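You operate a simulated robot arm through the tools that you are given. There is no shell and no other tool. Be economical: measure what you need, move in short steps, check, and stop when the job is done.

The job below is to be done with a simulated robot arm. You get a single attempt, and the scene is never put back.

TASK
Set right what has fallen over on the counter under the picture. At the end: the blue carton (marked "SALTS"), which lies on its side on the counter under the picture, stands upright there; the green sole cleaner stick stands on top of the grey spring clip (marked "1100 g"); the brown carton (marked "POLISH"), which lies on its side on the counter under the picture, stands upright there; the red carton (marked "STRAWS"), which lies on its side on the counter under the picture, stands upright there; whatever was shut is shut again. Leave all else as you found it, and nothing knocked over.

Only the result counts: the job must be done as asked and must still hold three seconds after the hand-in. Knocking over, shifting, dropping, spilling or breaking anything else fails it.

THE ROBOT
A 7-joint arm with a two-finger parallel gripper, fixed in place. Base frame: the origin is at the foot of the arm, x ahead of it, y to its left, z up; the work surface is at about z = 0. Readings come in mm, rad, newtons and seconds.
With the tool pointing down near the work surface it reaches from about 220 to 580 mm from the base axis. Its first joint turns from -1.152 to 1.152 rad. Payload 2.5 kg.
The tool frame sits at the grasp point between the pads (the TCP): z along the fingers, y along the line on which they close. The tips reach 23 mm beyond it. Largest opening 94 mm; finger width 38, thickness 10; the body of the gripper, 54 by 96 mm, starts 39 mm behind the TCP.
Orientation is that of the tool frame in the base frame, as a unit quaternion [w, x, y, z]. With the fingers straight down and closing along the base's y, the tool's x points along the base's -x, its y along +y and its z along -z.

THE INTERFACE
- The arm moves only by the tool servo_tool. Its argument "steps" is a list of rows, each an object of numbers (a shift or turn left out is 0, a gripper value left out holds the last): "x", "y", "z": the shift along the tool's x, y, z in mm; "rx", "ry", "rz": the turn, a rotation vector about the tool's x, y, z in rad; "jaw": the gripper command, from -1 (fully open) to 1 (shut), values between in proportion. In form: [{"x": .., "y": .., "z": .., "rx": .., "ry": .., "rz": .., "jaw": ..}, ...]. A call has 1 to 20 rows; each row is the pose to reach, as a shift and turn from the pose commanded when the call began, along the tool's axes at that moment. Each row takes 0.2 s and may step no farther than 50 mm and 0.15 rad from the row before; otherwise, or with a gripper value out of range, the whole call is refused. A pose out of reach is approached as far as the arm can. The call stops where the force on the tool passes 40 N (or 10 N more than at its start, if that is more) or the arm is blocked; 0.2 s more then pass. Each finger travels about 108 mm/s and halts on what it meets, pressing with about 45 N; the grip force reading is that of the motor and also rises with nothing between the fingers. The clock runs only during rows and for 0.2 s after the last one: add rows that repeat a pose to give the fingers time. The reply holds the time, the measured pose of the TCP, the force on the tool along the base axes, the opening and the grip force, in the units named above and with some noise.
- Cameras (640 x 400 px; columns grow to the right, rows downward): "scene" is fixed at [93, -411.3, 515.1]; the picture's right is [0.95, -0.31, 0.00], its down [-0.25, -0.78, -0.57] and it looks along [0.17, 0.54, -0.82] (base axes); focal length 214 px, centre (320, 200). "wrist" rides on the gripper at [-39, 0, -44] in the tool frame; the picture's right is [0.00, -1.00, 0.00], its down [0.97, 0.00, -0.24] and it looks along [0.24, 0.00, 0.97] (tool axes); focal length 218 px, centre (320, 200). There is no depth. A picture from a camera that has moved, and an enlarged one, comes with that camera's place and axes in the base frame and with its lens.
- grab_frame(camera): a new picture of that camera. The clock stands still meanwhile.
- enlarge(camera, box): a new picture of the part [left, top, right, bottom] of that camera's present view, enlarged. The clock stands still meanwhile.
- sign_off(): hands the job in; it is judged then, once.

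Work in short steps. Places have to be worked out from the pictures, the camera data and where the tool is seen: move nearer, look again, correct. Check each grasp and each placing, and mend what went wrong. You have 120 turns and 64 pictures in all, those below and enlarged ones among them. Open the gripper and draw the arm clear of the work before you hand the job in, unless the task says otherwise; then end with one line.

The tools are called after "Call:" as a command line: name --argument value ..., lists and objects as JSON in quotes. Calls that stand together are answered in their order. servo_tool: Moves the arm, as the interface text tells. Its arguments: {"type":"object","properties":{"steps":{"type":"array","items":{"type":"object","properties":{"x":{"type":"number"},"y":{"type":"number"},"z":{"type":"number"},"rx":{"type":"number"},"ry":{"type":"number"},"rz":{"type":"number"},"jaw":{"type":"number"}}}}},"required":["steps"]} The other tools are called the same way: grab_frame (camera) takes a picture; enlarge (camera, box) takes an enlarged picture of a part of a camera's view; sign_off () hands the job in.

At the start:

```text
time: 0.0
position: [389.9, -167.2, 288.7]
ee_rot: [-0.001, 0.0, 1.0, -0.001]
wrist_force: [0.0, 0.1, -0.6]
grip_width: 94.0
grasp_force: 0.1
```

scene: 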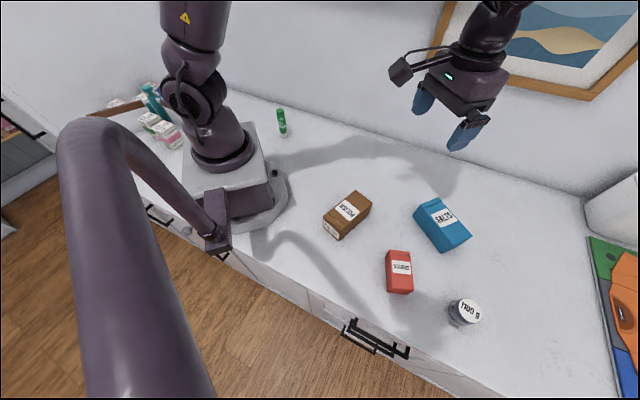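
wrist: 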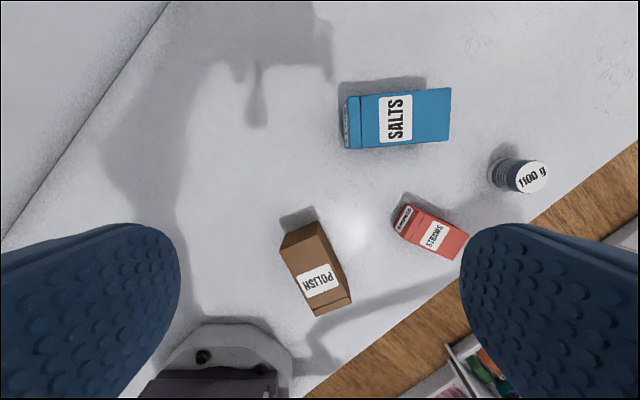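

I'll take close looks at the marked object, the green stick and the cartons before planning.

Call:
enlarge --camera "scene" --box '[300, 160, 500, 340]'

Call:
enlarge --camera "scene" --box '[90, 70, 310, 210]'

Call:
enlarge --camera "wrist" --box '[260, 60, 580, 340]'

```text
2.22 times, centred on (400, 250) of scene
camera zoom: at [93.0, -411.3, 515.1], right [0.95, -0.31, 0.0], down [-0.25, -0.78, -0.57], along [0.17, 0.54, -0.82], focal length 477 px, centre (142, 89)
```

zoom: 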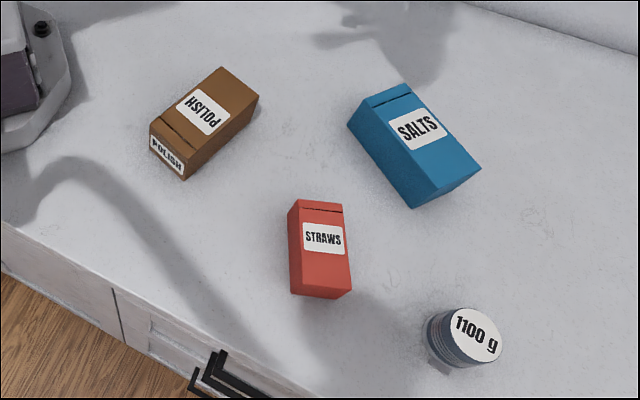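

```text
2.86 times, centred on (200, 140) of scene
camera zoom: at [93.0, -411.3, 515.1], right [0.95, -0.31, 0.0], down [-0.25, -0.78, -0.57], along [0.17, 0.54, -0.82], focal length 613 px, centre (663, 371)
```

zoom: 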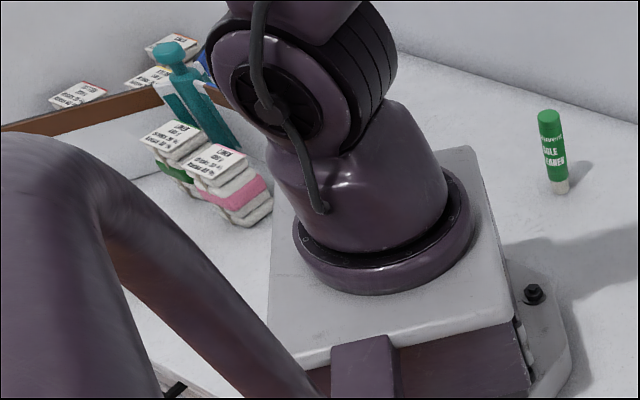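

```text
1.43 times, centred on (420, 200) of wrist
camera zoom: at [427.7, -167.8, 333.2], right [0.0, -1.0, 0.0], down [-0.97, 0.0, 0.24], along [-0.24, 0.0, -0.97], focal length 312 px, centre (177, 200)
```

zoom: 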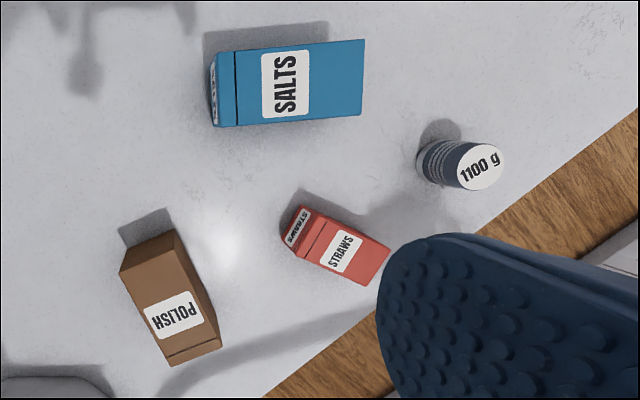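

The "1100 g" cylinder sits near (388,-443), SALTS near (462,-264) with its lid toward +y, POLISH has its lid toward the base, and the stick is near (160,235). I'll turn the hand so SALTS' lid lies at the hand's camera side, and hover above it.

Call:
servo_tool --steps '[{"x": -7, "y": -9, "rz": -0.143}, {"x": -14, "y": -18, "rz": -0.286}, {"x": -21, "y": -27, "rz": -0.429}, {"x": -28, "y": -36, "rz": -0.572}, {"x": -35, "y": -45, "rz": -0.715}, {"x": -42, "y": -54, "rz": -0.858}, {"x": -49, "y": -63, "rz": -1.0}, {"x": -56, "y": -72, "rz": -1.143}, {"x": -63, "y": -81, "rz": -1.286}, {"x": -70, "y": -90, "rz": -1.43}, {"x": -72, "y": -98, "rz": -1.571}, {"x": -72, "y": -98, "rz": -1.571}]'

Call:
grab_frame --camera "wrist"

Call:
grab_frame --camera "scene"

```text
time: 2.6
position: [461.7, -266.2, 288.3]
ee_rot: [0.001, 0.708, -0.706, 0.001]
wrist_force: [0.6, -0.8, 0.5]
grip_width: 93.9
grasp_force: 0.0
```

```text
58 pictures are left
camera wrist: at [459.9, -226.5, 333.1], right [1.0, 0.0, 0.0], down [0.0, -0.97, 0.24], along [0.0, -0.24, -0.97], focal length 218 px, centre (320, 200)
```

wrist: 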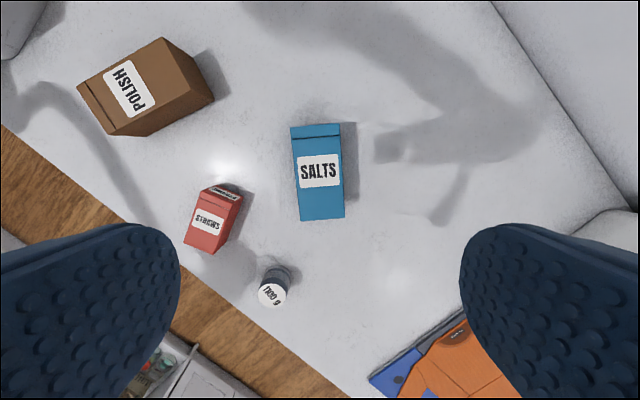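

```text
57 pictures are left
```

scene: 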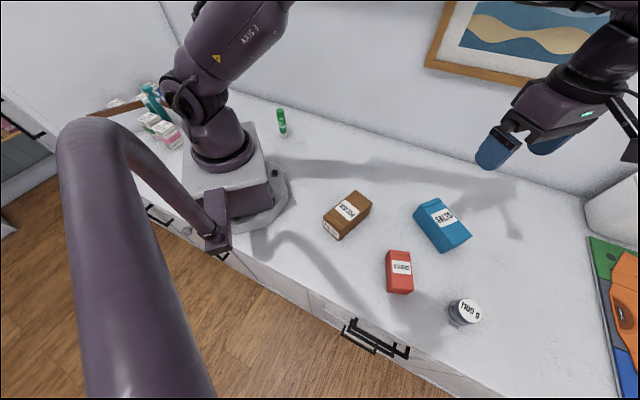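

The hand is aligned with SALTS: top face about 58 x 121 mm, centred near (460,-261), turned about 0.07 rad more. I'll descend to about z=120 with the correction and look again.

Call:
servo_tool --steps '[{"x": -9, "y": 2, "z": 40, "rz": -0.073}, {"x": -18, "y": 4, "z": 85, "rz": -0.073}, {"x": -18, "y": 4, "z": 130, "rz": -0.073}, {"x": -18, "y": 4, "z": 165, "rz": -0.073}, {"x": -18, "y": 4, "z": 165, "rz": -0.073}]'

Call:
grab_frame --camera "wrist"

```text
time: 3.8
position: [459.8, -250.8, 125.5]
ee_rot: [0.0, 0.732, -0.681, 0.001]
wrist_force: [0.0, 0.1, 0.1]
grip_width: 94.0
grasp_force: 0.2
```

```text
56 pictures are left
camera wrist: at [455.7, -212.3, 169.9], right [1.0, 0.07, 0.0], down [0.07, -0.97, 0.24], along [0.02, -0.24, -0.97], focal length 218 px, centre (320, 200)
```

wrist: 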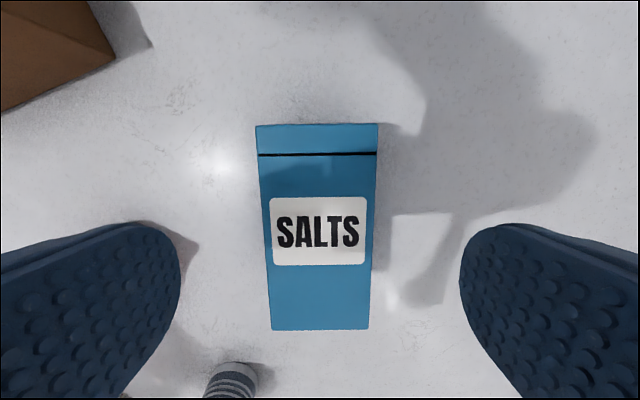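

Carton centred between the fingers. Descend to z≈35 and close.

Call:
servo_tool --steps '[{"z": 45}, {"z": 75}, {"z": 91}, {"z": 91, "jaw": 0.2}, {"z": 91, "jaw": 1}, {"z": 91, "jaw": 1}, {"z": 91, "jaw": 1}]'

```text
time: 5.4
position: [457.1, -249.6, 33.8]
ee_rot: [0.0, 0.733, -0.68, 0.0]
wrist_force: [0.6, -0.1, 0.6]
grip_width: 59.6
grasp_force: 45.2
```

Gripped (59.6 mm wide). Lift 150 mm and yaw the hand back so the tool tilts outward from the base.

Call:
servo_tool --steps '[{"z": -20}, {"z": -60}, {"z": -105}, {"z": -150}, {"z": -160, "rz": 0.14}, {"z": -160, "rz": 0.28}, {"z": -160, "rz": 0.42}, {"z": -160, "rz": 0.56}, {"z": -160, "rz": 0.7}, {"z": -160, "rz": 0.84}, {"z": -160, "rz": 0.98}, {"z": -160, "rz": 1.12}, {"z": -160, "rz": 1.26}, {"z": -160, "rz": 1.4}, {"z": -160, "rz": 1.54}, {"z": -160, "rz": 1.68}, {"z": -160, "rz": 1.82}, {"z": -160, "rz": 1.96}, {"z": -160, "rz": 2.05}]'

```text
time: 9.4
position: [458.4, -247.9, 192.1]
ee_rot: [0.0, 0.203, 0.979, -0.001]
wrist_force: [0.2, 0.2, 0.0]
grip_width: 0.0
grasp_force: 42.2
```

The grip reads 0 mm: the carton slipped out. Look.

Call:
grab_frame --camera "scene"

Call:
grab_frame --camera "wrist"

```text
55 pictures are left
```

scene: 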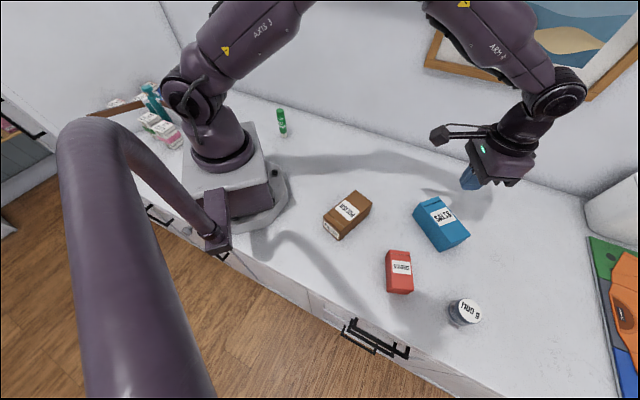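

```text
54 pictures are left
camera wrist: at [493.0, -263.3, 238.1], right [-0.4, -0.92, 0.0], down [-0.89, 0.39, 0.24], along [-0.22, 0.09, -0.97], focal length 218 px, centre (320, 200)
```

wrist: 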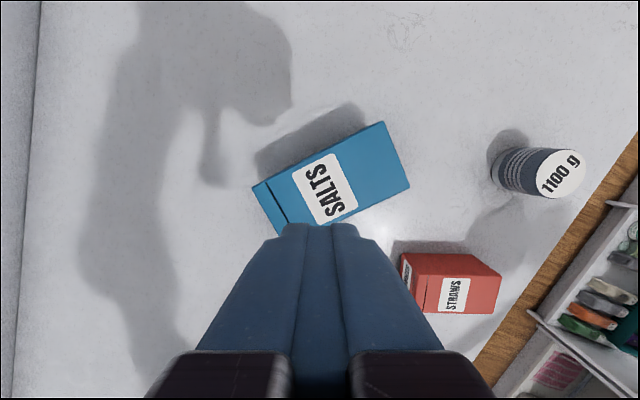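

SALTS barely moved, so it slid out early in the lift. I'll return to the same grasp pose and test a slow, small lift while reading forces.

Call:
servo_tool --steps '[{"rz": -0.14, "jaw": -1}, {"rz": -0.28}, {"rz": -0.42}, {"rz": -0.56}, {"rz": -0.7}, {"rz": -0.84}, {"rz": -0.98}, {"rz": -1.12}, {"rz": -1.26}, {"rz": -1.4}, {"rz": -1.54}, {"rz": -1.68}, {"rz": -1.82}, {"rz": -1.96}, {"rz": -2.05}, {"rz": -2.05, "z": 40}, {"rz": -2.05, "z": 60}]'

Call:
grab_frame --camera "wrist"

```text
time: 13.0
position: [457.2, -247.2, 133.4]
ee_rot: [0.0, 0.732, -0.681, 0.001]
wrist_force: [0.1, 0.1, -0.1]
grip_width: 94.0
grasp_force: 0.1
```

```text
53 pictures are left
camera wrist: at [453.0, -208.5, 177.6], right [1.0, 0.07, 0.0], down [0.07, -0.97, 0.24], along [0.02, -0.24, -0.97], focal length 218 px, centre (320, 200)
```

wrist: 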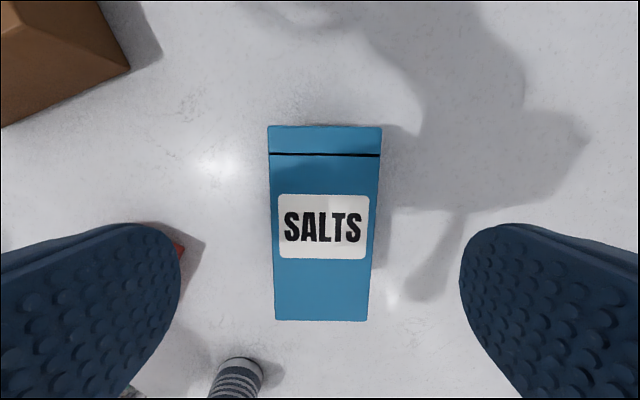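

It is still well aligned. Descend, grip with time to settle, and lift slowly by 12 mm.

Call:
servo_tool --steps '[{"z": 45}, {"z": 85}, {"z": 103}, {"z": 103, "jaw": 1}, {"z": 103}, {"z": 103}, {"z": 103}, {"z": 103}, {"z": 100}, {"z": 97}, {"z": 94}, {"z": 91}]'

```text
time: 15.6
position: [456.2, -247.0, 41.4]
ee_rot: [0.0, 0.733, -0.68, 0.0]
wrist_force: [1.0, -0.3, -2.7]
grip_width: 60.1
grasp_force: 44.7
```

Call:
servo_tool --steps '[{"z": -5}, {"z": -10}, {"z": -15}, {"z": -20}, {"z": -25}, {"z": -30}]'

Call:
grab_frame --camera "scene"

Call:
grab_frame --camera "wrist"

```text
time: 17.0
position: [458.1, -248.0, 71.6]
ee_rot: [0.0, 0.733, -0.68, 0.0]
wrist_force: [-0.5, 0.3, -2.1]
grip_width: 59.8
grasp_force: 44.9
```

```text
52 pictures are left
```

scene: 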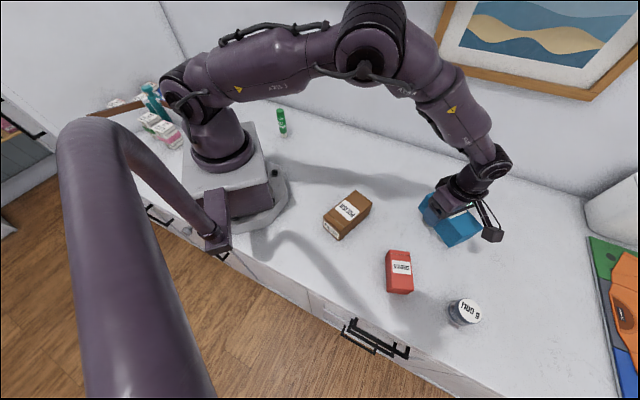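

```text
51 pictures are left
camera wrist: at [454.0, -209.4, 115.9], right [1.0, 0.07, 0.0], down [0.07, -0.97, 0.24], along [0.02, -0.24, -0.97], focal length 218 px, centre (320, 200)
```

wrist: 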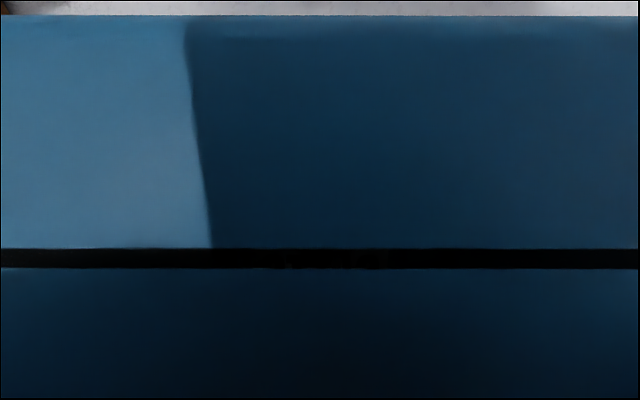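

Held this time (width 59.8). Continue slowly upward.

Call:
servo_tool --steps '[{"z": -5}, {"z": -12}, {"z": -20}, {"z": -28}, {"z": -36}, {"z": -44}, {"z": -52}, {"z": -60}, {"z": -66}, {"z": -70}, {"z": -70}]'

```text
time: 19.4
position: [457.1, -248.3, 140.8]
ee_rot: [0.0, 0.733, -0.68, 0.0]
wrist_force: [-0.2, 1.1, -3.3]
grip_width: 60.1
grasp_force: 45.4
```

Call:
servo_tool --steps '[{"rz": 0.04}, {"rz": 0.12}, {"rz": 0.22}, {"rz": 0.33}, {"rz": 0.44}, {"rz": 0.55}, {"rz": 0.66}, {"rz": 0.77}, {"rz": 0.88}, {"rz": 0.99}, {"rz": 1.1}, {"rz": 1.21}, {"rz": 1.32}, {"rz": 1.43}, {"rz": 1.54}, {"rz": 1.65}, {"rz": 1.76}, {"rz": 1.87}, {"rz": 1.97}, {"rz": 2.0}]'

```text
time: 23.6
position: [458.5, -247.3, 140.5]
ee_rot: [0.0, 0.177, 0.984, 0.0]
wrist_force: [-0.2, 0.7, -2.8]
grip_width: 59.7
grasp_force: 44.7
```

Still held. Now pitch the tool outward by 90° about the closing axis, TCP held at z≈140.

Call:
servo_tool --steps '[{"ry": -0.04}, {"ry": -0.12}, {"ry": -0.22}, {"ry": -0.33}, {"ry": -0.44}, {"ry": -0.55}, {"ry": -0.66}, {"ry": -0.77}, {"ry": -0.88}, {"ry": -0.99}, {"ry": -1.1}, {"ry": -1.2}, {"ry": -1.3}, {"ry": -1.4}, {"ry": -1.5}, {"ry": -1.55}, {"ry": -1.571}, {"ry": -1.571}]'

Call:
grab_frame --camera "scene"

```text
time: 27.4
position: [457.2, -248.2, 141.8]
ee_rot: [0.697, 0.125, 0.695, -0.126]
wrist_force: [0.1, -0.3, -3.2]
grip_width: 59.9
grasp_force: 45.4
```

```text
50 pictures are left
```

scene: 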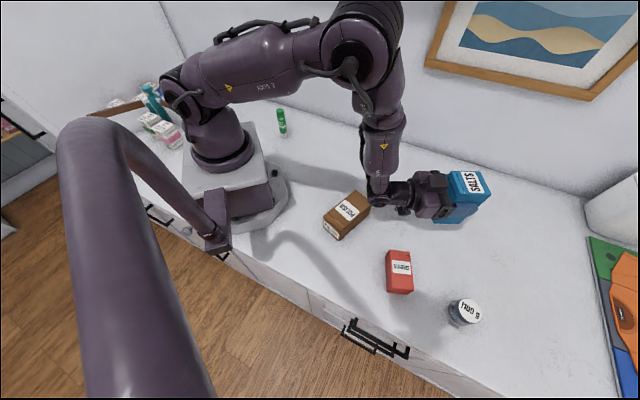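

The tool went fully horizontal with the carton upright (TCP z≈142). The wrist hangs over POLISH, so I'll carry it aside to about (510,-170) with a slight yaw before lowering.

Call:
servo_tool --steps '[{"y": 4, "z": 1, "rx": 0.01}, {"y": 12, "z": 3, "rx": 0.03}, {"y": 21, "z": 5, "rx": 0.055}, {"y": 30, "z": 7, "rx": 0.08}, {"y": 39, "z": 9, "rx": 0.105}, {"y": 48, "z": 12, "rx": 0.13}, {"y": 57, "z": 14, "rx": 0.155}, {"y": 66, "z": 16, "rx": 0.18}, {"y": 75, "z": 18, "rx": 0.205}, {"y": 84, "z": 20, "rx": 0.23}, {"y": 90, "z": 22, "rx": 0.25}, {"y": 92, "z": 22, "rx": 0.25}, {"y": 92, "z": 22, "rx": 0.25}]'

Call:
grab_frame --camera "scene"

```text
time: 30.2
position: [511.7, -168.4, 140.7]
ee_rot: [0.675, 0.211, 0.675, -0.21]
wrist_force: [1.2, -0.7, -2.6]
grip_width: 60.0
grasp_force: 45.1
```

```text
49 pictures are left
```

scene: 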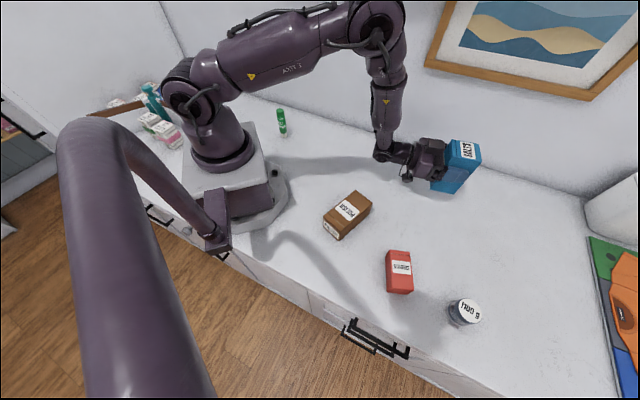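

Clear of everything. Lower 60 mm, then feel for the counter.

Call:
servo_tool --steps '[{"x": 5}, {"x": 13}, {"x": 22}, {"x": 31}, {"x": 40}, {"x": 48}, {"x": 55}, {"x": 59}, {"x": 61}, {"x": 62}, {"x": 62}]'

Call:
enlarge --camera "scene" --box '[370, 120, 510, 220]'

```text
time: 31.2
position: [511.7, -168.1, 116.5]
ee_rot: [0.677, 0.21, 0.673, -0.211]
wrist_force: [-0.8, -0.6, 4.0]
grip_width: 59.8
grasp_force: 45.1
stopped in row 4: the force on the tool passed its limit (the readings are from after the stop); the commanded pose is now the measured one
```

```text
4.00 times, centred on (440, 170) of scene
camera zoom: at [93.0, -411.3, 515.1], right [0.95, -0.31, 0.0], down [-0.25, -0.78, -0.57], along [0.17, 0.54, -0.82], focal length 858 px, centre (-160, 320)
```

zoom: 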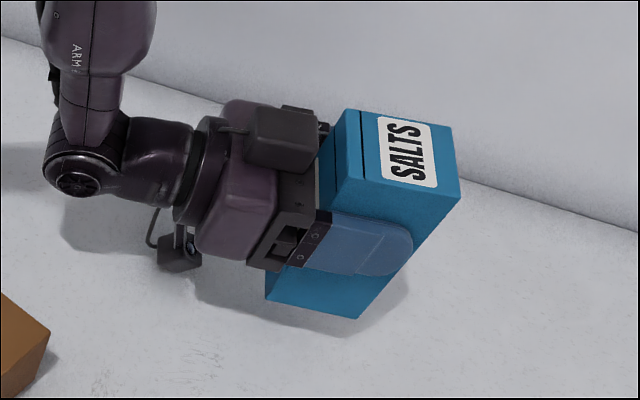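

The carton is upright (end label on top), bottom still ~46 mm up, but the cabled box under the hand (about 116 mm out on tool +x) touched the counter. I'll lay the carton down here, then regrasp near the lid with the tool pre-tilted so the final tilt stays around 68°.

Call:
servo_tool --steps '[{"x": -8}, {"x": -18}, {"x": -25, "ry": 0.05}, {"x": -28, "ry": 0.15}, {"x": -28, "ry": 0.26}, {"x": -28, "ry": 0.37}, {"x": -28, "ry": 0.48}, {"x": -28, "ry": 0.59}, {"x": -28, "ry": 0.7}, {"x": -28, "ry": 0.81}, {"x": -28, "ry": 0.92}, {"x": -28, "ry": 1.03}, {"x": -28, "ry": 1.14}, {"x": -28, "ry": 1.25}, {"x": -28, "ry": 1.36}, {"x": -28, "ry": 1.46}, {"x": -28, "ry": 1.54}, {"x": -28, "ry": 1.571}, {"x": -28, "ry": 1.571}]'

```text
time: 35.2
position: [512.2, -168.1, 144.3]
ee_rot: [0.001, 0.298, 0.955, -0.002]
wrist_force: [0.4, 1.1, -2.9]
grip_width: 60.1
grasp_force: 45.4
```

Vertical again, still held. Lower to lay it down and open.

Call:
servo_tool --steps '[{"z": 5}, {"z": 15}, {"z": 27}, {"z": 39}, {"z": 51}, {"z": 63}, {"z": 75}, {"z": 87}, {"z": 97}, {"z": 104}, {"z": 109}, {"z": 112}, {"z": 114}]'

```text
time: 38.0
position: [511.8, -169.6, 29.8]
ee_rot: [0.002, 0.298, 0.955, 0.0]
wrist_force: [-2.0, 0.0, 1.6]
grip_width: 59.4
grasp_force: 45.5
```

Contact is light (+1.6 N). Open, rise 100 mm and look.

Call:
servo_tool --steps '[{"jaw": -0.3}, {"jaw": -1}, {"jaw": -1}, {"z": -20}, {"z": -60}, {"z": -100}, {"z": -100}]'

Call:
grab_frame --camera "wrist"

```text
time: 39.6
position: [511.6, -169.6, 132.7]
ee_rot: [0.003, 0.299, 0.954, -0.001]
wrist_force: [-0.6, 0.4, -0.5]
grip_width: 93.9
grasp_force: 0.1
```

```text
47 pictures are left
camera wrist: at [542.4, -191.4, 176.9], right [-0.57, -0.82, 0.0], down [-0.8, 0.55, 0.24], along [-0.19, 0.13, -0.97], focal length 218 px, centre (320, 200)
```

wrist: 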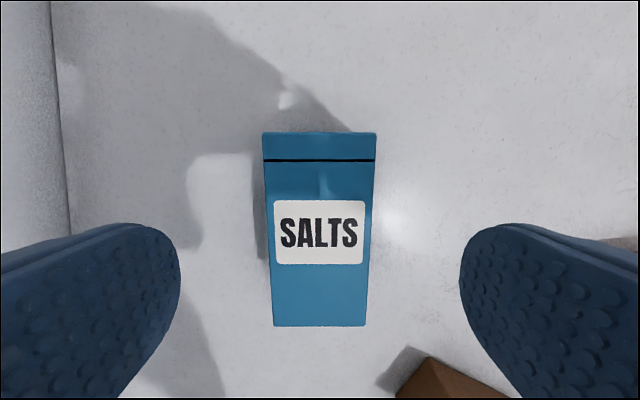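

Carton lies cleanly, TCP 76 mm from its bottom end. Shift 14 mm toward the lid and pre-tilt by -22° at height to check reach.

Call:
servo_tool --steps '[{"x": -5, "ry": 0.1}, {"x": -10, "ry": 0.2}, {"x": -14, "ry": 0.3}, {"x": -14, "ry": 0.384}, {"x": -14, "ry": 0.384, "z": 40}, {"x": -14, "ry": 0.384, "z": 60}, {"x": -14, "ry": 0.384, "z": 60}]'

Call:
grab_frame --camera "scene"

```text
time: 41.2
position: [509.1, -168.8, 76.2]
ee_rot: [-0.179, 0.293, 0.937, 0.056]
wrist_force: [0.4, -0.3, 0.5]
grip_width: 93.9
grasp_force: 0.0
out of reach, approached as far as the arm can: row 4, 5, 6, 7
```

```text
46 pictures are left
```

scene: 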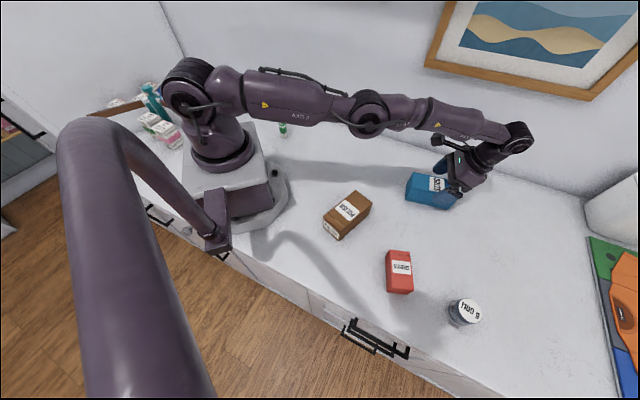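

Out of reach at that radius. I'll go vertical again here, grip, carry the carton about 70 mm inward and lay it down there.

Call:
servo_tool --steps '[{"ry": -0.12}, {"ry": -0.25}, {"ry": -0.377}, {"ry": -0.377, "z": 14, "x": -5.5}, {"ry": -0.377, "z": 28, "x": -11}, {"ry": -0.377, "z": 42.8, "x": -16.9}, {"ry": -0.377, "z": 42.8, "x": -16.9, "jaw": 1}, {"ry": -0.377, "z": 42.8, "x": -16.9, "jaw": 1}, {"ry": -0.377, "z": 42.8, "x": -16.9, "jaw": 1}, {"ry": -0.377, "z": 42.8, "x": -16.9, "jaw": 1}, {"ry": -0.377, "z": 42.8, "x": -16.9, "jaw": 1}]'

```text
time: 43.6
position: [509.9, -170.3, 30.2]
ee_rot: [-0.001, 0.298, 0.955, 0.001]
wrist_force: [1.1, 1.3, 0.0]
grip_width: 59.7
grasp_force: 45.0
```

Gripped. Lift 15 mm, carry 75 mm inward, lower, open.

Call:
servo_tool --steps '[{"z": -3}, {"z": -7}, {"z": -12}, {"z": -15}, {"z": -15, "x": 5}, {"z": -15, "x": 14}, {"z": -15, "x": 25}, {"z": -15, "x": 36}, {"z": -15, "x": 47}, {"z": -15, "x": 58}, {"z": -15, "x": 68}, {"z": -15, "x": 74}, {"z": -15, "x": 75}, {"z": -9, "x": 75}, {"z": -4, "x": 75}, {"z": -1, "x": 75}, {"z": 0, "x": 75}, {"z": 0, "x": 75, "jaw": 0}, {"z": 0, "x": 75, "jaw": -1}, {"z": 0, "x": 75, "jaw": -1}]'

```text
time: 47.8
position: [448.1, -128.2, 28.5]
ee_rot: [0.0, 0.299, 0.954, 0.0]
wrist_force: [0.2, -0.4, -0.1]
grip_width: 94.3
grasp_force: 0.1
```

Now pre-tilt: rise, shift 16 mm toward the lid, tilt -22°, lower to z≈36, close.

Call:
servo_tool --steps '[{"z": -20}, {"z": -38, "x": -5}, {"z": -38, "x": -10, "ry": 0.1}, {"z": -38, "x": -16, "ry": 0.2}, {"z": -38, "x": -16, "ry": 0.3}, {"z": -38, "x": -16, "ry": 0.384}, {"z": -25, "x": -16, "ry": 0.384}, {"z": -14, "x": -16, "ry": 0.384}, {"z": -7, "x": -16, "ry": 0.384}, {"z": -7, "x": -16, "ry": 0.384}]'

Call:
enlarge --camera "scene" --box '[360, 110, 540, 220]'

```text
time: 50.0
position: [461.0, -137.7, 37.7]
ee_rot: [-0.183, 0.292, 0.937, 0.057]
wrist_force: [-0.1, 0.2, 0.4]
grip_width: 93.7
grasp_force: 0.1
```

```text
3.56 times, centred on (450, 165) of scene
camera zoom: at [93.0, -411.3, 515.1], right [0.95, -0.31, 0.0], down [-0.25, -0.78, -0.57], along [0.17, 0.54, -0.82], focal length 763 px, centre (-142, 324)
```

zoom: 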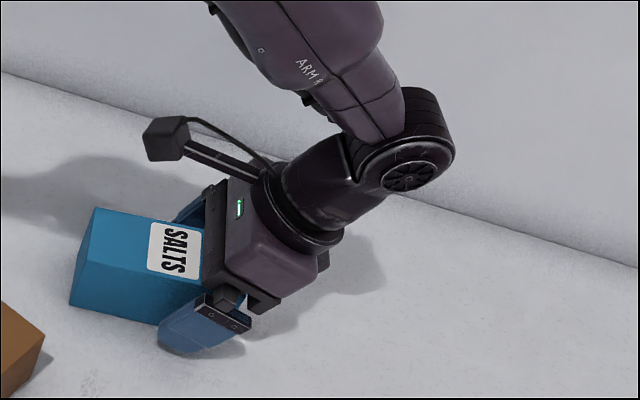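

Good pose. Close, then lift slowly 85 mm straight up.

Call:
servo_tool --steps '[{"jaw": 1}, {"jaw": 1}, {"jaw": 1}, {"jaw": 1}, {"jaw": 1}, {"z": -3, "x": 1.2}, {"z": -7, "x": 2.8}, {"z": -14, "x": 5.7}, {"z": -22, "x": 8.9}, {"z": -31, "x": 12.5}, {"z": -40, "x": 16.2}, {"z": -49, "x": 19.8}, {"z": -58, "x": 23.5}, {"z": -66, "x": 26.7}, {"z": -73, "x": 29.6}, {"z": -77, "x": 31.2}, {"z": -78.8, "x": 31.9}, {"z": -78.8, "x": 31.9}]'

```text
time: 53.8
position: [462.4, -137.9, 121.7]
ee_rot: [-0.183, 0.292, 0.937, 0.056]
wrist_force: [0.1, 0.1, -2.6]
grip_width: 60.0
grasp_force: 44.7
```

Call:
servo_tool --steps '[{"ry": -0.04}, {"ry": -0.12}, {"ry": -0.22}, {"ry": -0.33}, {"ry": -0.44}, {"ry": -0.55}, {"ry": -0.66}, {"ry": -0.77}, {"ry": -0.88}, {"ry": -0.99}, {"ry": -1.1}, {"ry": -1.2}, {"ry": -1.3}, {"ry": -1.4}, {"ry": -1.5}, {"ry": -1.55}, {"ry": -1.571}, {"ry": -1.571}]'

Call:
enlarge --camera "scene" --box '[340, 100, 540, 220]'

```text
time: 57.6
position: [462.0, -137.9, 119.5]
ee_rot: [0.534, 0.247, 0.791, -0.167]
wrist_force: [-0.5, -0.2, -3.2]
grip_width: 59.7
grasp_force: 45.3
```

```text
3.20 times, centred on (440, 160) of scene
camera zoom: at [93.0, -411.3, 515.1], right [0.95, -0.31, 0.0], down [-0.25, -0.78, -0.57], along [0.17, 0.54, -0.82], focal length 686 px, centre (-64, 328)
```

zoom: 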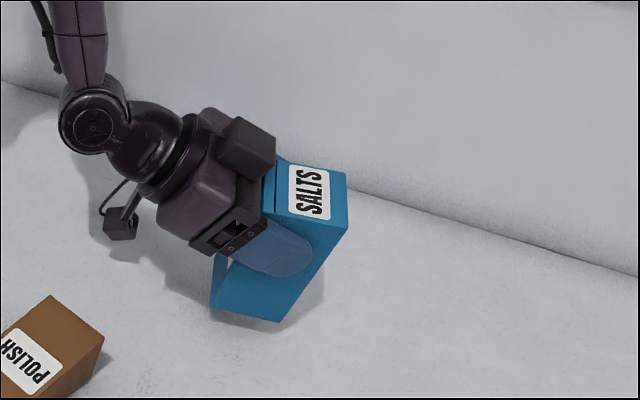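

Upright and clear. Lower slowly ~26 mm, then feel for contact.

Call:
servo_tool --steps '[{"z": 1.1, "x": 2.8}, {"z": 3, "x": 7.4}, {"z": 4.9, "x": 12}, {"z": 6.7, "x": 16.7}, {"z": 8.6, "x": 21.3}, {"z": 9.4, "x": 23.2}, {"z": 10.1, "x": 25}, {"z": 10.1, "x": 25}]'

```text
time: 59.4
position: [460.7, -136.6, 94.5]
ee_rot: [0.534, 0.247, 0.791, -0.167]
wrist_force: [0.7, 0.5, -1.4]
grip_width: 59.9
grasp_force: 45.2
```

Call:
servo_tool --steps '[{"z": 0.4, "x": 0.9}, {"z": 0.7, "x": 1.9}, {"z": 1.1, "x": 2.8}]'

Call:
enlarge --camera "scene" --box '[340, 100, 500, 200]'

```text
time: 60.2
position: [462.5, -137.5, 91.7]
ee_rot: [0.533, 0.247, 0.792, -0.167]
wrist_force: [0.0, -0.4, -2.6]
grip_width: 59.5
grasp_force: 45.4
```

```text
4.00 times, centred on (420, 150) of scene
camera zoom: at [93.0, -411.3, 515.1], right [0.95, -0.31, 0.0], down [-0.25, -0.78, -0.57], along [0.17, 0.54, -0.82], focal length 858 px, centre (-80, 400)
```

zoom: 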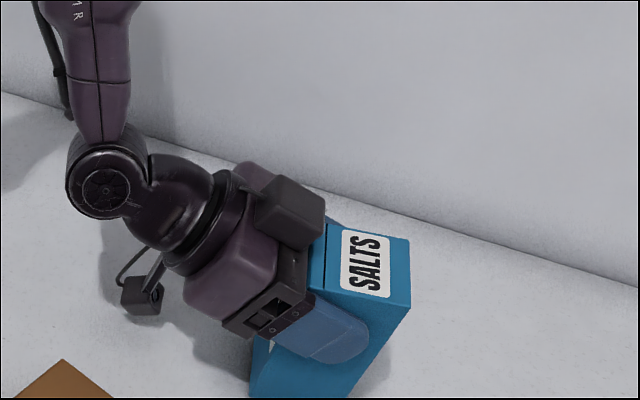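

Call:
servo_tool --steps '[{"z": 0.4, "x": 0.9}, {"z": 0.7, "x": 1.9}, {"z": 1.1, "x": 2.8}, {"z": 1.5, "x": 3.7}]'

```text
time: 61.2
position: [461.8, -137.3, 87.6]
ee_rot: [0.534, 0.248, 0.791, -0.167]
wrist_force: [-5.4, 1.2, 9.7]
grip_width: 59.8
grasp_force: 45.0
```

Contact (≈10 N). Ease 1 mm and open the fingers.

Call:
servo_tool --steps '[{"x": -0.9, "z": -0.4}, {"x": -0.9, "z": -0.4, "jaw": 0.2}, {"x": -0.9, "z": -0.4, "jaw": -0.3}, {"x": -0.9, "z": -0.4, "jaw": -1}, {"x": -0.9, "z": -0.4, "jaw": -1}]'

Call:
enlarge --camera "scene" --box '[340, 100, 500, 200]'

```text
time: 62.4
position: [462.9, -136.9, 88.0]
ee_rot: [0.533, 0.248, 0.792, -0.167]
wrist_force: [-0.3, 0.5, -0.1]
grip_width: 94.3
grasp_force: 0.0
```

```text
4.00 times, centred on (420, 150) of scene
camera zoom: at [93.0, -411.3, 515.1], right [0.95, -0.31, 0.0], down [-0.25, -0.78, -0.57], along [0.17, 0.54, -0.82], focal length 858 px, centre (-80, 400)
```

zoom: 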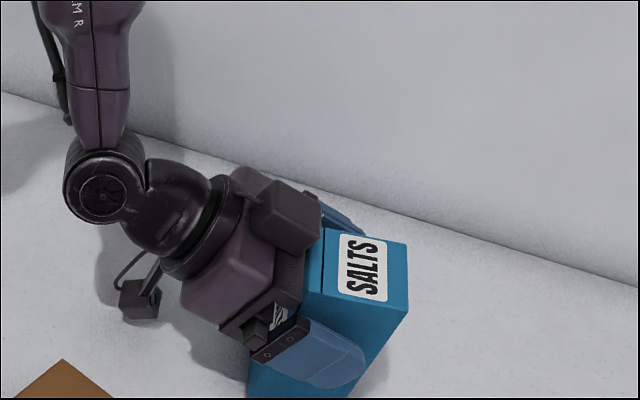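

Carton stands. Retract along the tool axis slowly.

Call:
servo_tool --steps '[{"z": -5}, {"z": -15}, {"z": -25}, {"z": -40}, {"z": -55}, {"z": -70}, {"z": -90}, {"z": -110}, {"z": -110}]'

Call:
grab_frame --camera "scene"

Call:
grab_frame --camera "wrist"

```text
time: 64.4
position: [376.2, -77.7, 130.4]
ee_rot: [0.533, 0.248, 0.792, -0.167]
wrist_force: [0.6, 0.4, -0.7]
grip_width: 94.3
grasp_force: 0.0
```

```text
41 pictures are left
```

scene: 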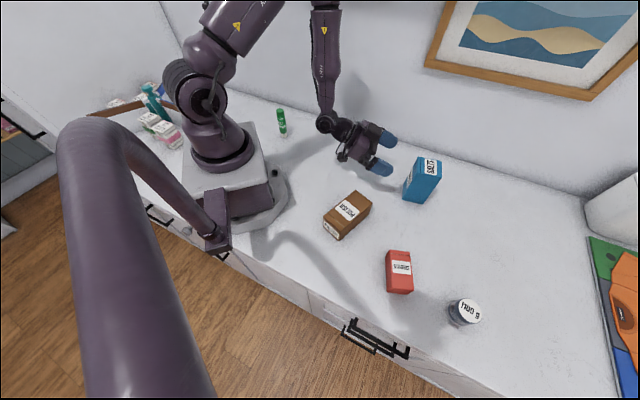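

```text
40 pictures are left
camera wrist: at [354.0, -63.4, 184.1], right [-0.57, -0.82, 0.0], down [-0.48, 0.33, -0.81], along [0.67, -0.46, -0.59], focal length 218 px, centre (320, 200)
```

wrist: 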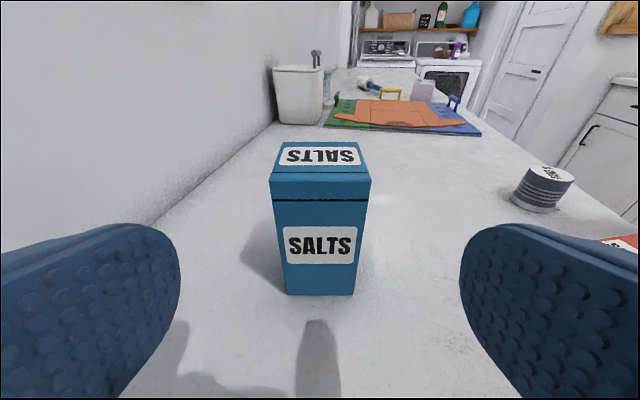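

SALTS stands upright. Next STRAWS: first bring the tool back to vertical while rising.

Call:
servo_tool --steps '[{"z": -10, "x": -25, "ry": 0.13}, {"z": -20, "x": -50, "ry": 0.27}, {"z": -30, "x": -75, "ry": 0.41}, {"z": -37.5, "x": -92.7, "ry": 0.55}, {"z": -37.5, "x": -92.7, "ry": 0.69}, {"z": -37.5, "x": -92.7, "ry": 0.83}, {"z": -37.5, "x": -92.7, "ry": 0.97}, {"z": -37.5, "x": -92.7, "ry": 1.1}, {"z": -37.5, "x": -92.7, "ry": 1.187}, {"z": -37.5, "x": -92.7, "ry": 1.187}]'

```text
time: 66.6
position: [377.0, -77.9, 230.2]
ee_rot: [0.0, 0.298, 0.954, 0.0]
wrist_force: [0.3, 0.0, 0.2]
grip_width: 94.0
grasp_force: 0.0
out of reach, approached as far as the arm can: row 4
```

Call:
servo_tool --steps '[{"x": -7, "y": -20, "rz": -0.135}, {"x": -14, "y": -41, "rz": -0.27}, {"x": -21, "y": -61, "rz": -0.405}, {"x": -28, "y": -81, "rz": -0.54}, {"x": -34, "y": -102, "rz": -0.675}, {"x": -41, "y": -122, "rz": -0.81}, {"x": -48, "y": -142, "rz": -0.945}, {"x": -55, "y": -163, "rz": -1.08}, {"x": -61, "y": -183, "rz": -1.215}, {"x": -68, "y": -203, "rz": -1.35}, {"x": -75, "y": -224, "rz": -1.485}, {"x": -81, "y": -244, "rz": -1.62}, {"x": -81, "y": -244, "rz": -1.62}]'

Call:
grab_frame --camera "wrist"

```text
time: 69.4
position: [303.9, -323.3, 227.7]
ee_rot: [0.0, -0.486, 0.874, 0.0]
wrist_force: [0.3, 0.4, -0.1]
grip_width: 93.8
grasp_force: 0.0
```

```text
39 pictures are left
camera wrist: at [323.1, -291.7, 272.7], right [0.85, -0.53, 0.0], down [-0.51, -0.83, 0.24], along [-0.13, -0.2, -0.97], focal length 218 px, centre (320, 200)
```

wrist: 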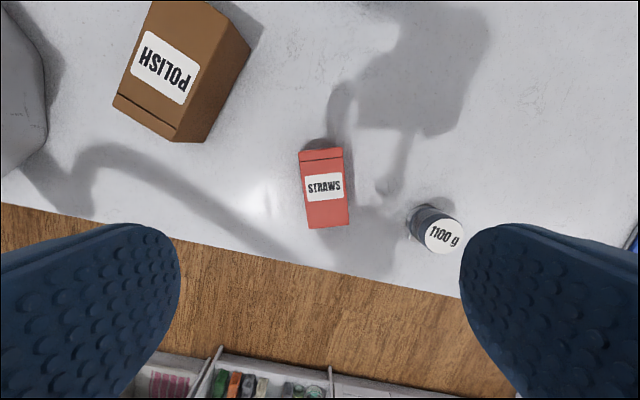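

STRAWS: about 44 x 84 mm, ~47 high, lid direction ~64°. Align and descend to z≈85.

Call:
servo_tool --steps '[{"x": -12, "y": -3, "rz": -0.112, "z": 40}, {"x": -12, "y": -3, "rz": -0.112, "z": 85}, {"x": -12, "y": -3, "rz": -0.112, "z": 120}, {"x": -12, "y": -3, "rz": -0.112, "z": 140}, {"x": -12, "y": -3, "rz": -0.112, "z": 140}]'

Call:
grab_frame --camera "wrist"

```text
time: 70.6
position: [313.0, -316.1, 88.1]
ee_rot: [0.0, -0.534, 0.846, 0.001]
wrist_force: [-0.7, 0.5, -0.5]
grip_width: 94.1
grasp_force: 0.1
```

```text
38 pictures are left
camera wrist: at [329.6, -281.4, 133.0], right [0.9, -0.43, 0.0], down [-0.42, -0.88, 0.24], along [-0.1, -0.22, -0.97], focal length 218 px, centre (320, 200)
```

wrist: 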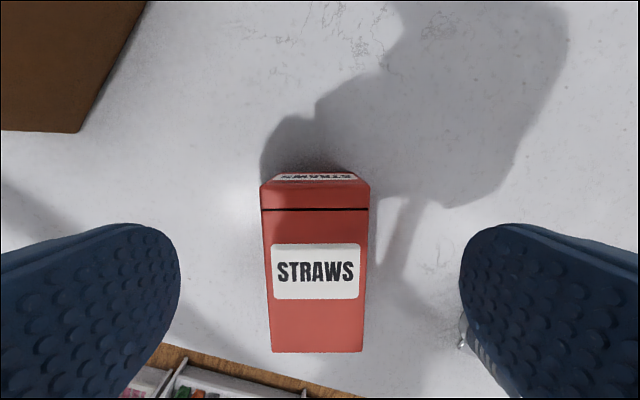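

Well aligned; TCP 60 mm from the bottom end. Pre-tilt -35° and descend to z≈33.

Call:
servo_tool --steps '[{"x": -2, "y": 2, "ry": 0.1}, {"x": -2, "y": 2, "ry": 0.22}, {"x": -2, "y": 2, "ry": 0.35, "z": 5}, {"x": -2, "y": 2, "ry": 0.48, "z": 10}, {"x": -2, "y": 2, "ry": 0.61, "z": 15}, {"x": -2, "y": 2, "ry": 0.61, "z": 30}, {"x": -2, "y": 2, "ry": 0.61, "z": 42}, {"x": -2, "y": 2, "ry": 0.61, "z": 50}, {"x": -2, "y": 2, "ry": 0.61, "z": 55}, {"x": -2, "y": 2, "ry": 0.61, "z": 55}]'

Call:
enlarge --camera "scene" --box '[330, 200, 490, 300]'

```text
time: 72.8
position: [312.6, -313.7, 33.0]
ee_rot: [-0.254, -0.51, 0.806, -0.16]
wrist_force: [0.0, -0.2, -0.5]
grip_width: 94.0
grasp_force: 0.1
```

```text
4.00 times, centred on (410, 250) of scene
camera zoom: at [93.0, -411.3, 515.1], right [0.95, -0.31, 0.0], down [-0.25, -0.78, -0.57], along [0.17, 0.54, -0.82], focal length 858 px, centre (-40, 0)
```

zoom: 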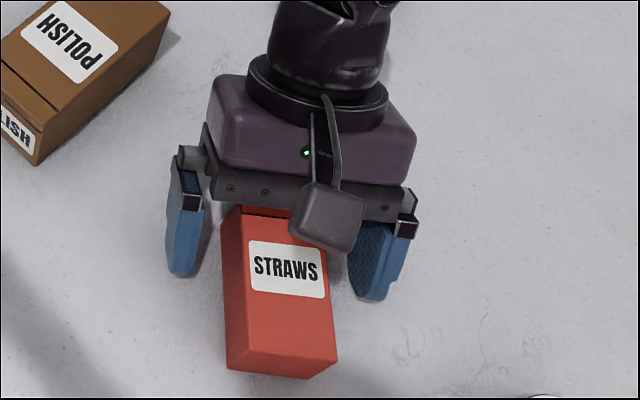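

Good. Close and lift slowly 60 mm.

Call:
servo_tool --steps '[{"jaw": 1}, {"jaw": 1}, {"jaw": 1}, {"jaw": 1}, {"jaw": 1}, {"jaw": 1}, {"z": -2.5, "x": 1.7}, {"z": -6, "x": 4.2}, {"z": -12, "x": 8.4}, {"z": -19, "x": 13.3}, {"z": -26, "x": 18.2}, {"z": -33, "x": 23.1}, {"z": -40, "x": 28}, {"z": -46, "x": 32.2}, {"z": -49.2, "x": 34.4}, {"z": -49.2, "x": 34.4}]'

```text
time: 76.2
position: [312.4, -314.2, 93.9]
ee_rot: [-0.255, -0.51, 0.806, -0.16]
wrist_force: [0.7, 0.3, -1.3]
grip_width: 45.2
grasp_force: 45.1
```

Held at 45.2 mm. Bring the tool to vertical, rising a further 50 mm.

Call:
servo_tool --steps '[{"ry": -0.04, "z": -4, "x": 3}, {"ry": -0.12, "z": -12, "x": 8}, {"ry": -0.22, "z": -20, "x": 14}, {"ry": -0.32, "z": -28, "x": 20}, {"ry": -0.42, "z": -35, "x": 25}, {"ry": -0.52, "z": -40, "x": 28}, {"ry": -0.59, "z": -41, "x": 28.7}, {"ry": -0.61, "z": -41, "x": 28.7}, {"ry": -0.61, "z": -41, "x": 28.7}]'

```text
time: 78.2
position: [313.4, -315.7, 144.2]
ee_rot: [-0.001, -0.533, 0.846, 0.001]
wrist_force: [0.2, -0.5, -0.7]
grip_width: 45.2
grasp_force: 45.4
```

Call:
servo_tool --steps '[{"rz": 0.04, "x": -1, "y": -2}, {"rz": 0.12, "x": -2, "y": -5}, {"rz": 0.22, "x": -3.6, "y": -9}, {"rz": 0.33, "x": -5.3, "y": -13}, {"rz": 0.44, "x": -7, "y": -17.5}, {"rz": 0.55, "x": -9, "y": -22}, {"rz": 0.66, "x": -10.7, "y": -26}, {"rz": 0.77, "x": -12.5, "y": -30.6}, {"rz": 0.88, "x": -14.3, "y": -35}, {"rz": 0.99, "x": -16, "y": -39}, {"rz": 1.1, "x": -17.8, "y": -43.7}, {"rz": 1.21, "x": -19.6, "y": -48}, {"rz": 1.32, "x": -21.4, "y": -52.5}, {"rz": 1.43, "x": -23.2, "y": -57}, {"rz": 1.53, "x": -25, "y": -61}, {"rz": 1.56, "x": -25.3, "y": -62}, {"rz": 1.56, "x": -25.3, "y": -62}]'

```text
time: 81.8
position: [380.3, -317.8, 144.9]
ee_rot: [-0.001, 0.216, 0.976, 0.001]
wrist_force: [-0.9, 0.1, -1.1]
grip_width: 45.2
grasp_force: 45.4
```

Call:
servo_tool --steps '[{"ry": -0.04}, {"ry": -0.12}, {"ry": -0.22}, {"ry": -0.33}, {"ry": -0.44}, {"ry": -0.55, "z": 4}, {"ry": -0.66, "z": 10}, {"ry": -0.77, "z": 18}, {"ry": -0.87, "z": 26}, {"ry": -0.94, "z": 34}, {"ry": -0.961, "z": 42}, {"ry": -0.961, "z": 50}, {"ry": -0.961, "z": 56}, {"ry": -0.961, "z": 58}, {"ry": -0.961, "z": 58}]'

Call:
enlarge --camera "scene" --box '[310, 160, 500, 310]'

```text
time: 85.0
position: [380.7, -317.8, 86.2]
ee_rot: [0.451, 0.19, 0.867, -0.099]
wrist_force: [1.1, 0.2, -0.5]
grip_width: 45.4
grasp_force: 45.2
```

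```text
2.67 times, centred on (405, 235) of scene
camera zoom: at [93.0, -411.3, 515.1], right [0.95, -0.31, 0.0], down [-0.25, -0.78, -0.57], along [0.17, 0.54, -0.82], focal length 572 px, centre (93, 107)
```

zoom: 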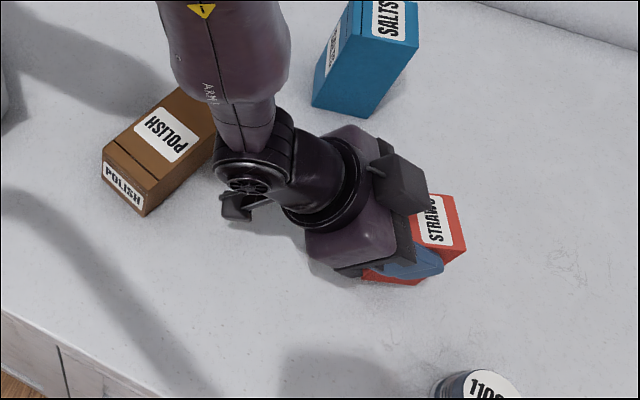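

Upright with clearance. Lower 18 mm, then feel.

Call:
servo_tool --steps '[{"z": 2, "x": 2.8}, {"z": 4.6, "x": 6.6}, {"z": 7.4, "x": 10.7}, {"z": 9.2, "x": 13.1}, {"z": 10.3, "x": 14.8}, {"z": 10.3, "x": 14.8}]'

```text
time: 86.4
position: [379.5, -317.3, 67.6]
ee_rot: [0.451, 0.191, 0.866, -0.099]
wrist_force: [-0.7, 0.4, -0.1]
grip_width: 45.2
grasp_force: 44.6
```

Call:
servo_tool --steps '[{"z": 0.6, "x": 0.8}, {"z": 1.1, "x": 1.6}, {"z": 1.7, "x": 2.5}, {"z": 2.3, "x": 3.3}]'

```text
time: 87.4
position: [381.5, -317.8, 65.1]
ee_rot: [0.451, 0.19, 0.866, -0.099]
wrist_force: [0.1, 0.0, 0.5]
grip_width: 45.3
grasp_force: 44.9
```

Call:
servo_tool --steps '[{"z": 0.6, "x": 0.8}, {"z": 1.1, "x": 1.6}, {"z": 1.7, "x": 2.5}]'

```text
time: 88.3
position: [382.0, -318.7, 63.4]
ee_rot: [0.455, 0.19, 0.864, -0.1]
wrist_force: [-1.5, 1.7, 5.8]
grip_width: 45.3
grasp_force: 45.1
stopped in row 3: the force on the tool passed its limit (the readings are from after the stop); the commanded pose is now the measured one
```

Call:
enlarge --camera "scene" --box '[370, 200, 470, 280]'

```text
5.00 times, centred on (420, 240) of scene
camera zoom: at [93.0, -411.3, 515.1], right [0.95, -0.31, 0.0], down [-0.25, -0.78, -0.57], along [0.17, 0.54, -0.82], focal length 1072 px, centre (-180, 0)
```

zoom: 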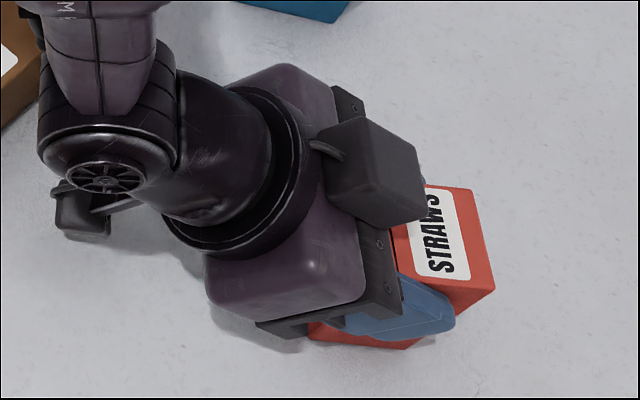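

Contact consistent with the carton's bottom (≈62 mm below TCP). Open gently.

Call:
servo_tool --steps '[{"jaw": 0.4}, {"jaw": 0.1}, {"jaw": -0.3}, {"jaw": -1}, {"jaw": -1}]'

Call:
enlarge --camera "scene" --box '[370, 200, 470, 280]'

```text
time: 89.5
position: [382.8, -318.4, 63.4]
ee_rot: [0.455, 0.189, 0.865, -0.1]
wrist_force: [-0.7, -0.4, 1.5]
grip_width: 94.1
grasp_force: 0.0
```

```text
5.00 times, centred on (420, 240) of scene
camera zoom: at [93.0, -411.3, 515.1], right [0.95, -0.31, 0.0], down [-0.25, -0.78, -0.57], along [0.17, 0.54, -0.82], focal length 1072 px, centre (-180, 0)
```

zoom: 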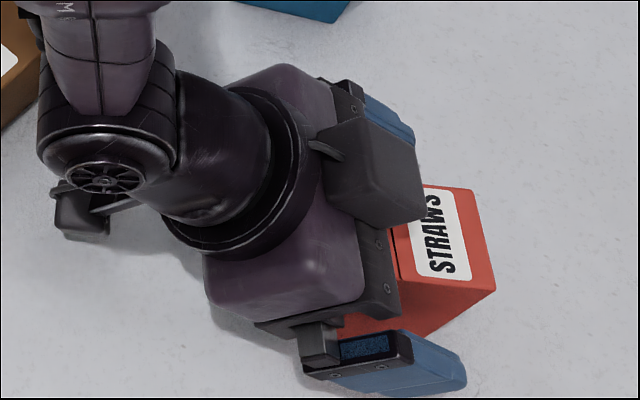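

Call:
servo_tool --steps '[{"z": -4}, {"z": -12}, {"z": -22}, {"z": -35}, {"z": -50}, {"z": -70}, {"z": -90}, {"z": -110}, {"z": -110}]'

Call:
grab_frame --camera "scene"

```text
time: 91.5
position: [300.0, -280.0, 123.7]
ee_rot: [0.455, 0.189, 0.864, -0.1]
wrist_force: [0.8, 0.9, -0.7]
grip_width: 93.9
grasp_force: 0.0
```

```text
33 pictures are left
```

scene: 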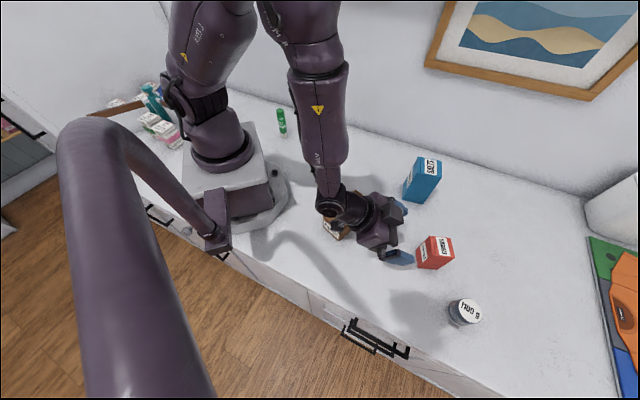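

STRAWS stands. Rise and return the tool to vertical.

Call:
servo_tool --steps '[{"z": -11, "x": -16}, {"z": -22, "x": -33}, {"z": -33, "x": -49, "ry": 0.1}, {"z": -45, "x": -66, "ry": 0.24}, {"z": -57, "x": -82, "ry": 0.38}, {"z": -63, "x": -90, "ry": 0.52}, {"z": -63, "x": -90, "ry": 0.66}, {"z": -63, "x": -90, "ry": 0.8}, {"z": -63, "x": -90, "ry": 0.93}, {"z": -63, "x": -90, "ry": 0.969}, {"z": -63, "x": -90, "ry": 0.969}]'

Call:
grab_frame --camera "wrist"

```text
time: 93.9
position: [299.3, -279.0, 236.3]
ee_rot: [-0.001, 0.215, 0.977, -0.001]
wrist_force: [0.0, 0.2, -0.8]
grip_width: 93.9
grasp_force: 0.0
out of reach, approached as far as the arm can: row 5, 6
```

```text
32 pictures are left
camera wrist: at [332.7, -296.3, 280.5], right [-0.42, -0.91, 0.0], down [-0.88, 0.41, 0.24], along [-0.22, 0.1, -0.97], focal length 218 px, centre (320, 200)
```

wrist: 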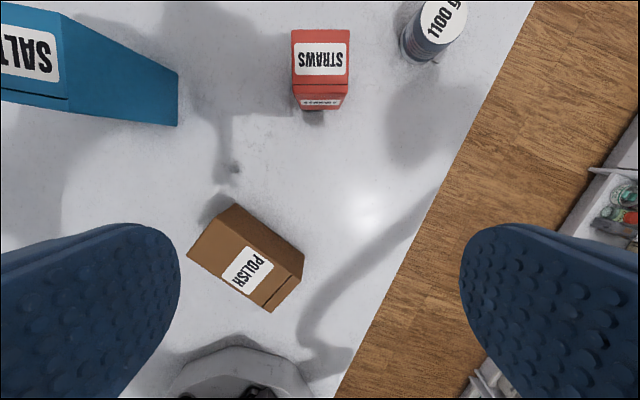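

POLISH's lid points at about -153°. Yaw the hand to that and hover over it.

Call:
servo_tool --steps '[{"rz": 0.14, "x": 5, "y": 5}, {"rz": 0.28, "x": 10, "y": 10}, {"rz": 0.42, "x": 16, "y": 15}, {"rz": 0.56, "x": 21, "y": 20}, {"rz": 0.7, "x": 27, "y": 25}, {"rz": 0.84, "x": 32, "y": 30}, {"rz": 0.98, "x": 38, "y": 35}, {"rz": 1.12, "x": 43, "y": 40}, {"rz": 1.26, "x": 48, "y": 45}, {"rz": 1.4, "x": 54, "y": 50}, {"rz": 1.54, "x": 59, "y": 55}, {"rz": 1.68, "x": 65, "y": 60}, {"rz": 1.82, "x": 70, "y": 65}, {"rz": 1.96, "x": 75, "y": 70}, {"rz": 2.1, "x": 81, "y": 75}, {"rz": 2.23, "x": 86, "y": 80}, {"rz": 2.23, "x": 86, "y": 80}]'

Call:
grab_frame --camera "wrist"

```text
time: 97.5
position: [50.7, -180.9, 265.6]
ee_rot: [0.0, 0.972, 0.236, 0.0]
wrist_force: [-0.2, 0.3, -0.3]
grip_width: 94.1
grasp_force: 0.1
out of reach, approached as far as the arm can: row 9, 10, 11, 12, 13, 14, 15, 16, 17
```

```text
31 pictures are left
camera wrist: at [15.2, -199.8, 310.5], right [-0.46, 0.89, 0.0], down [0.86, 0.45, 0.24], along [0.21, 0.11, -0.97], focal length 218 px, centre (320, 200)
```

wrist: 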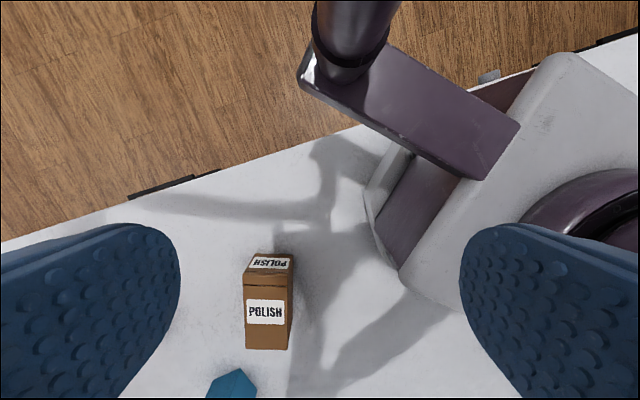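

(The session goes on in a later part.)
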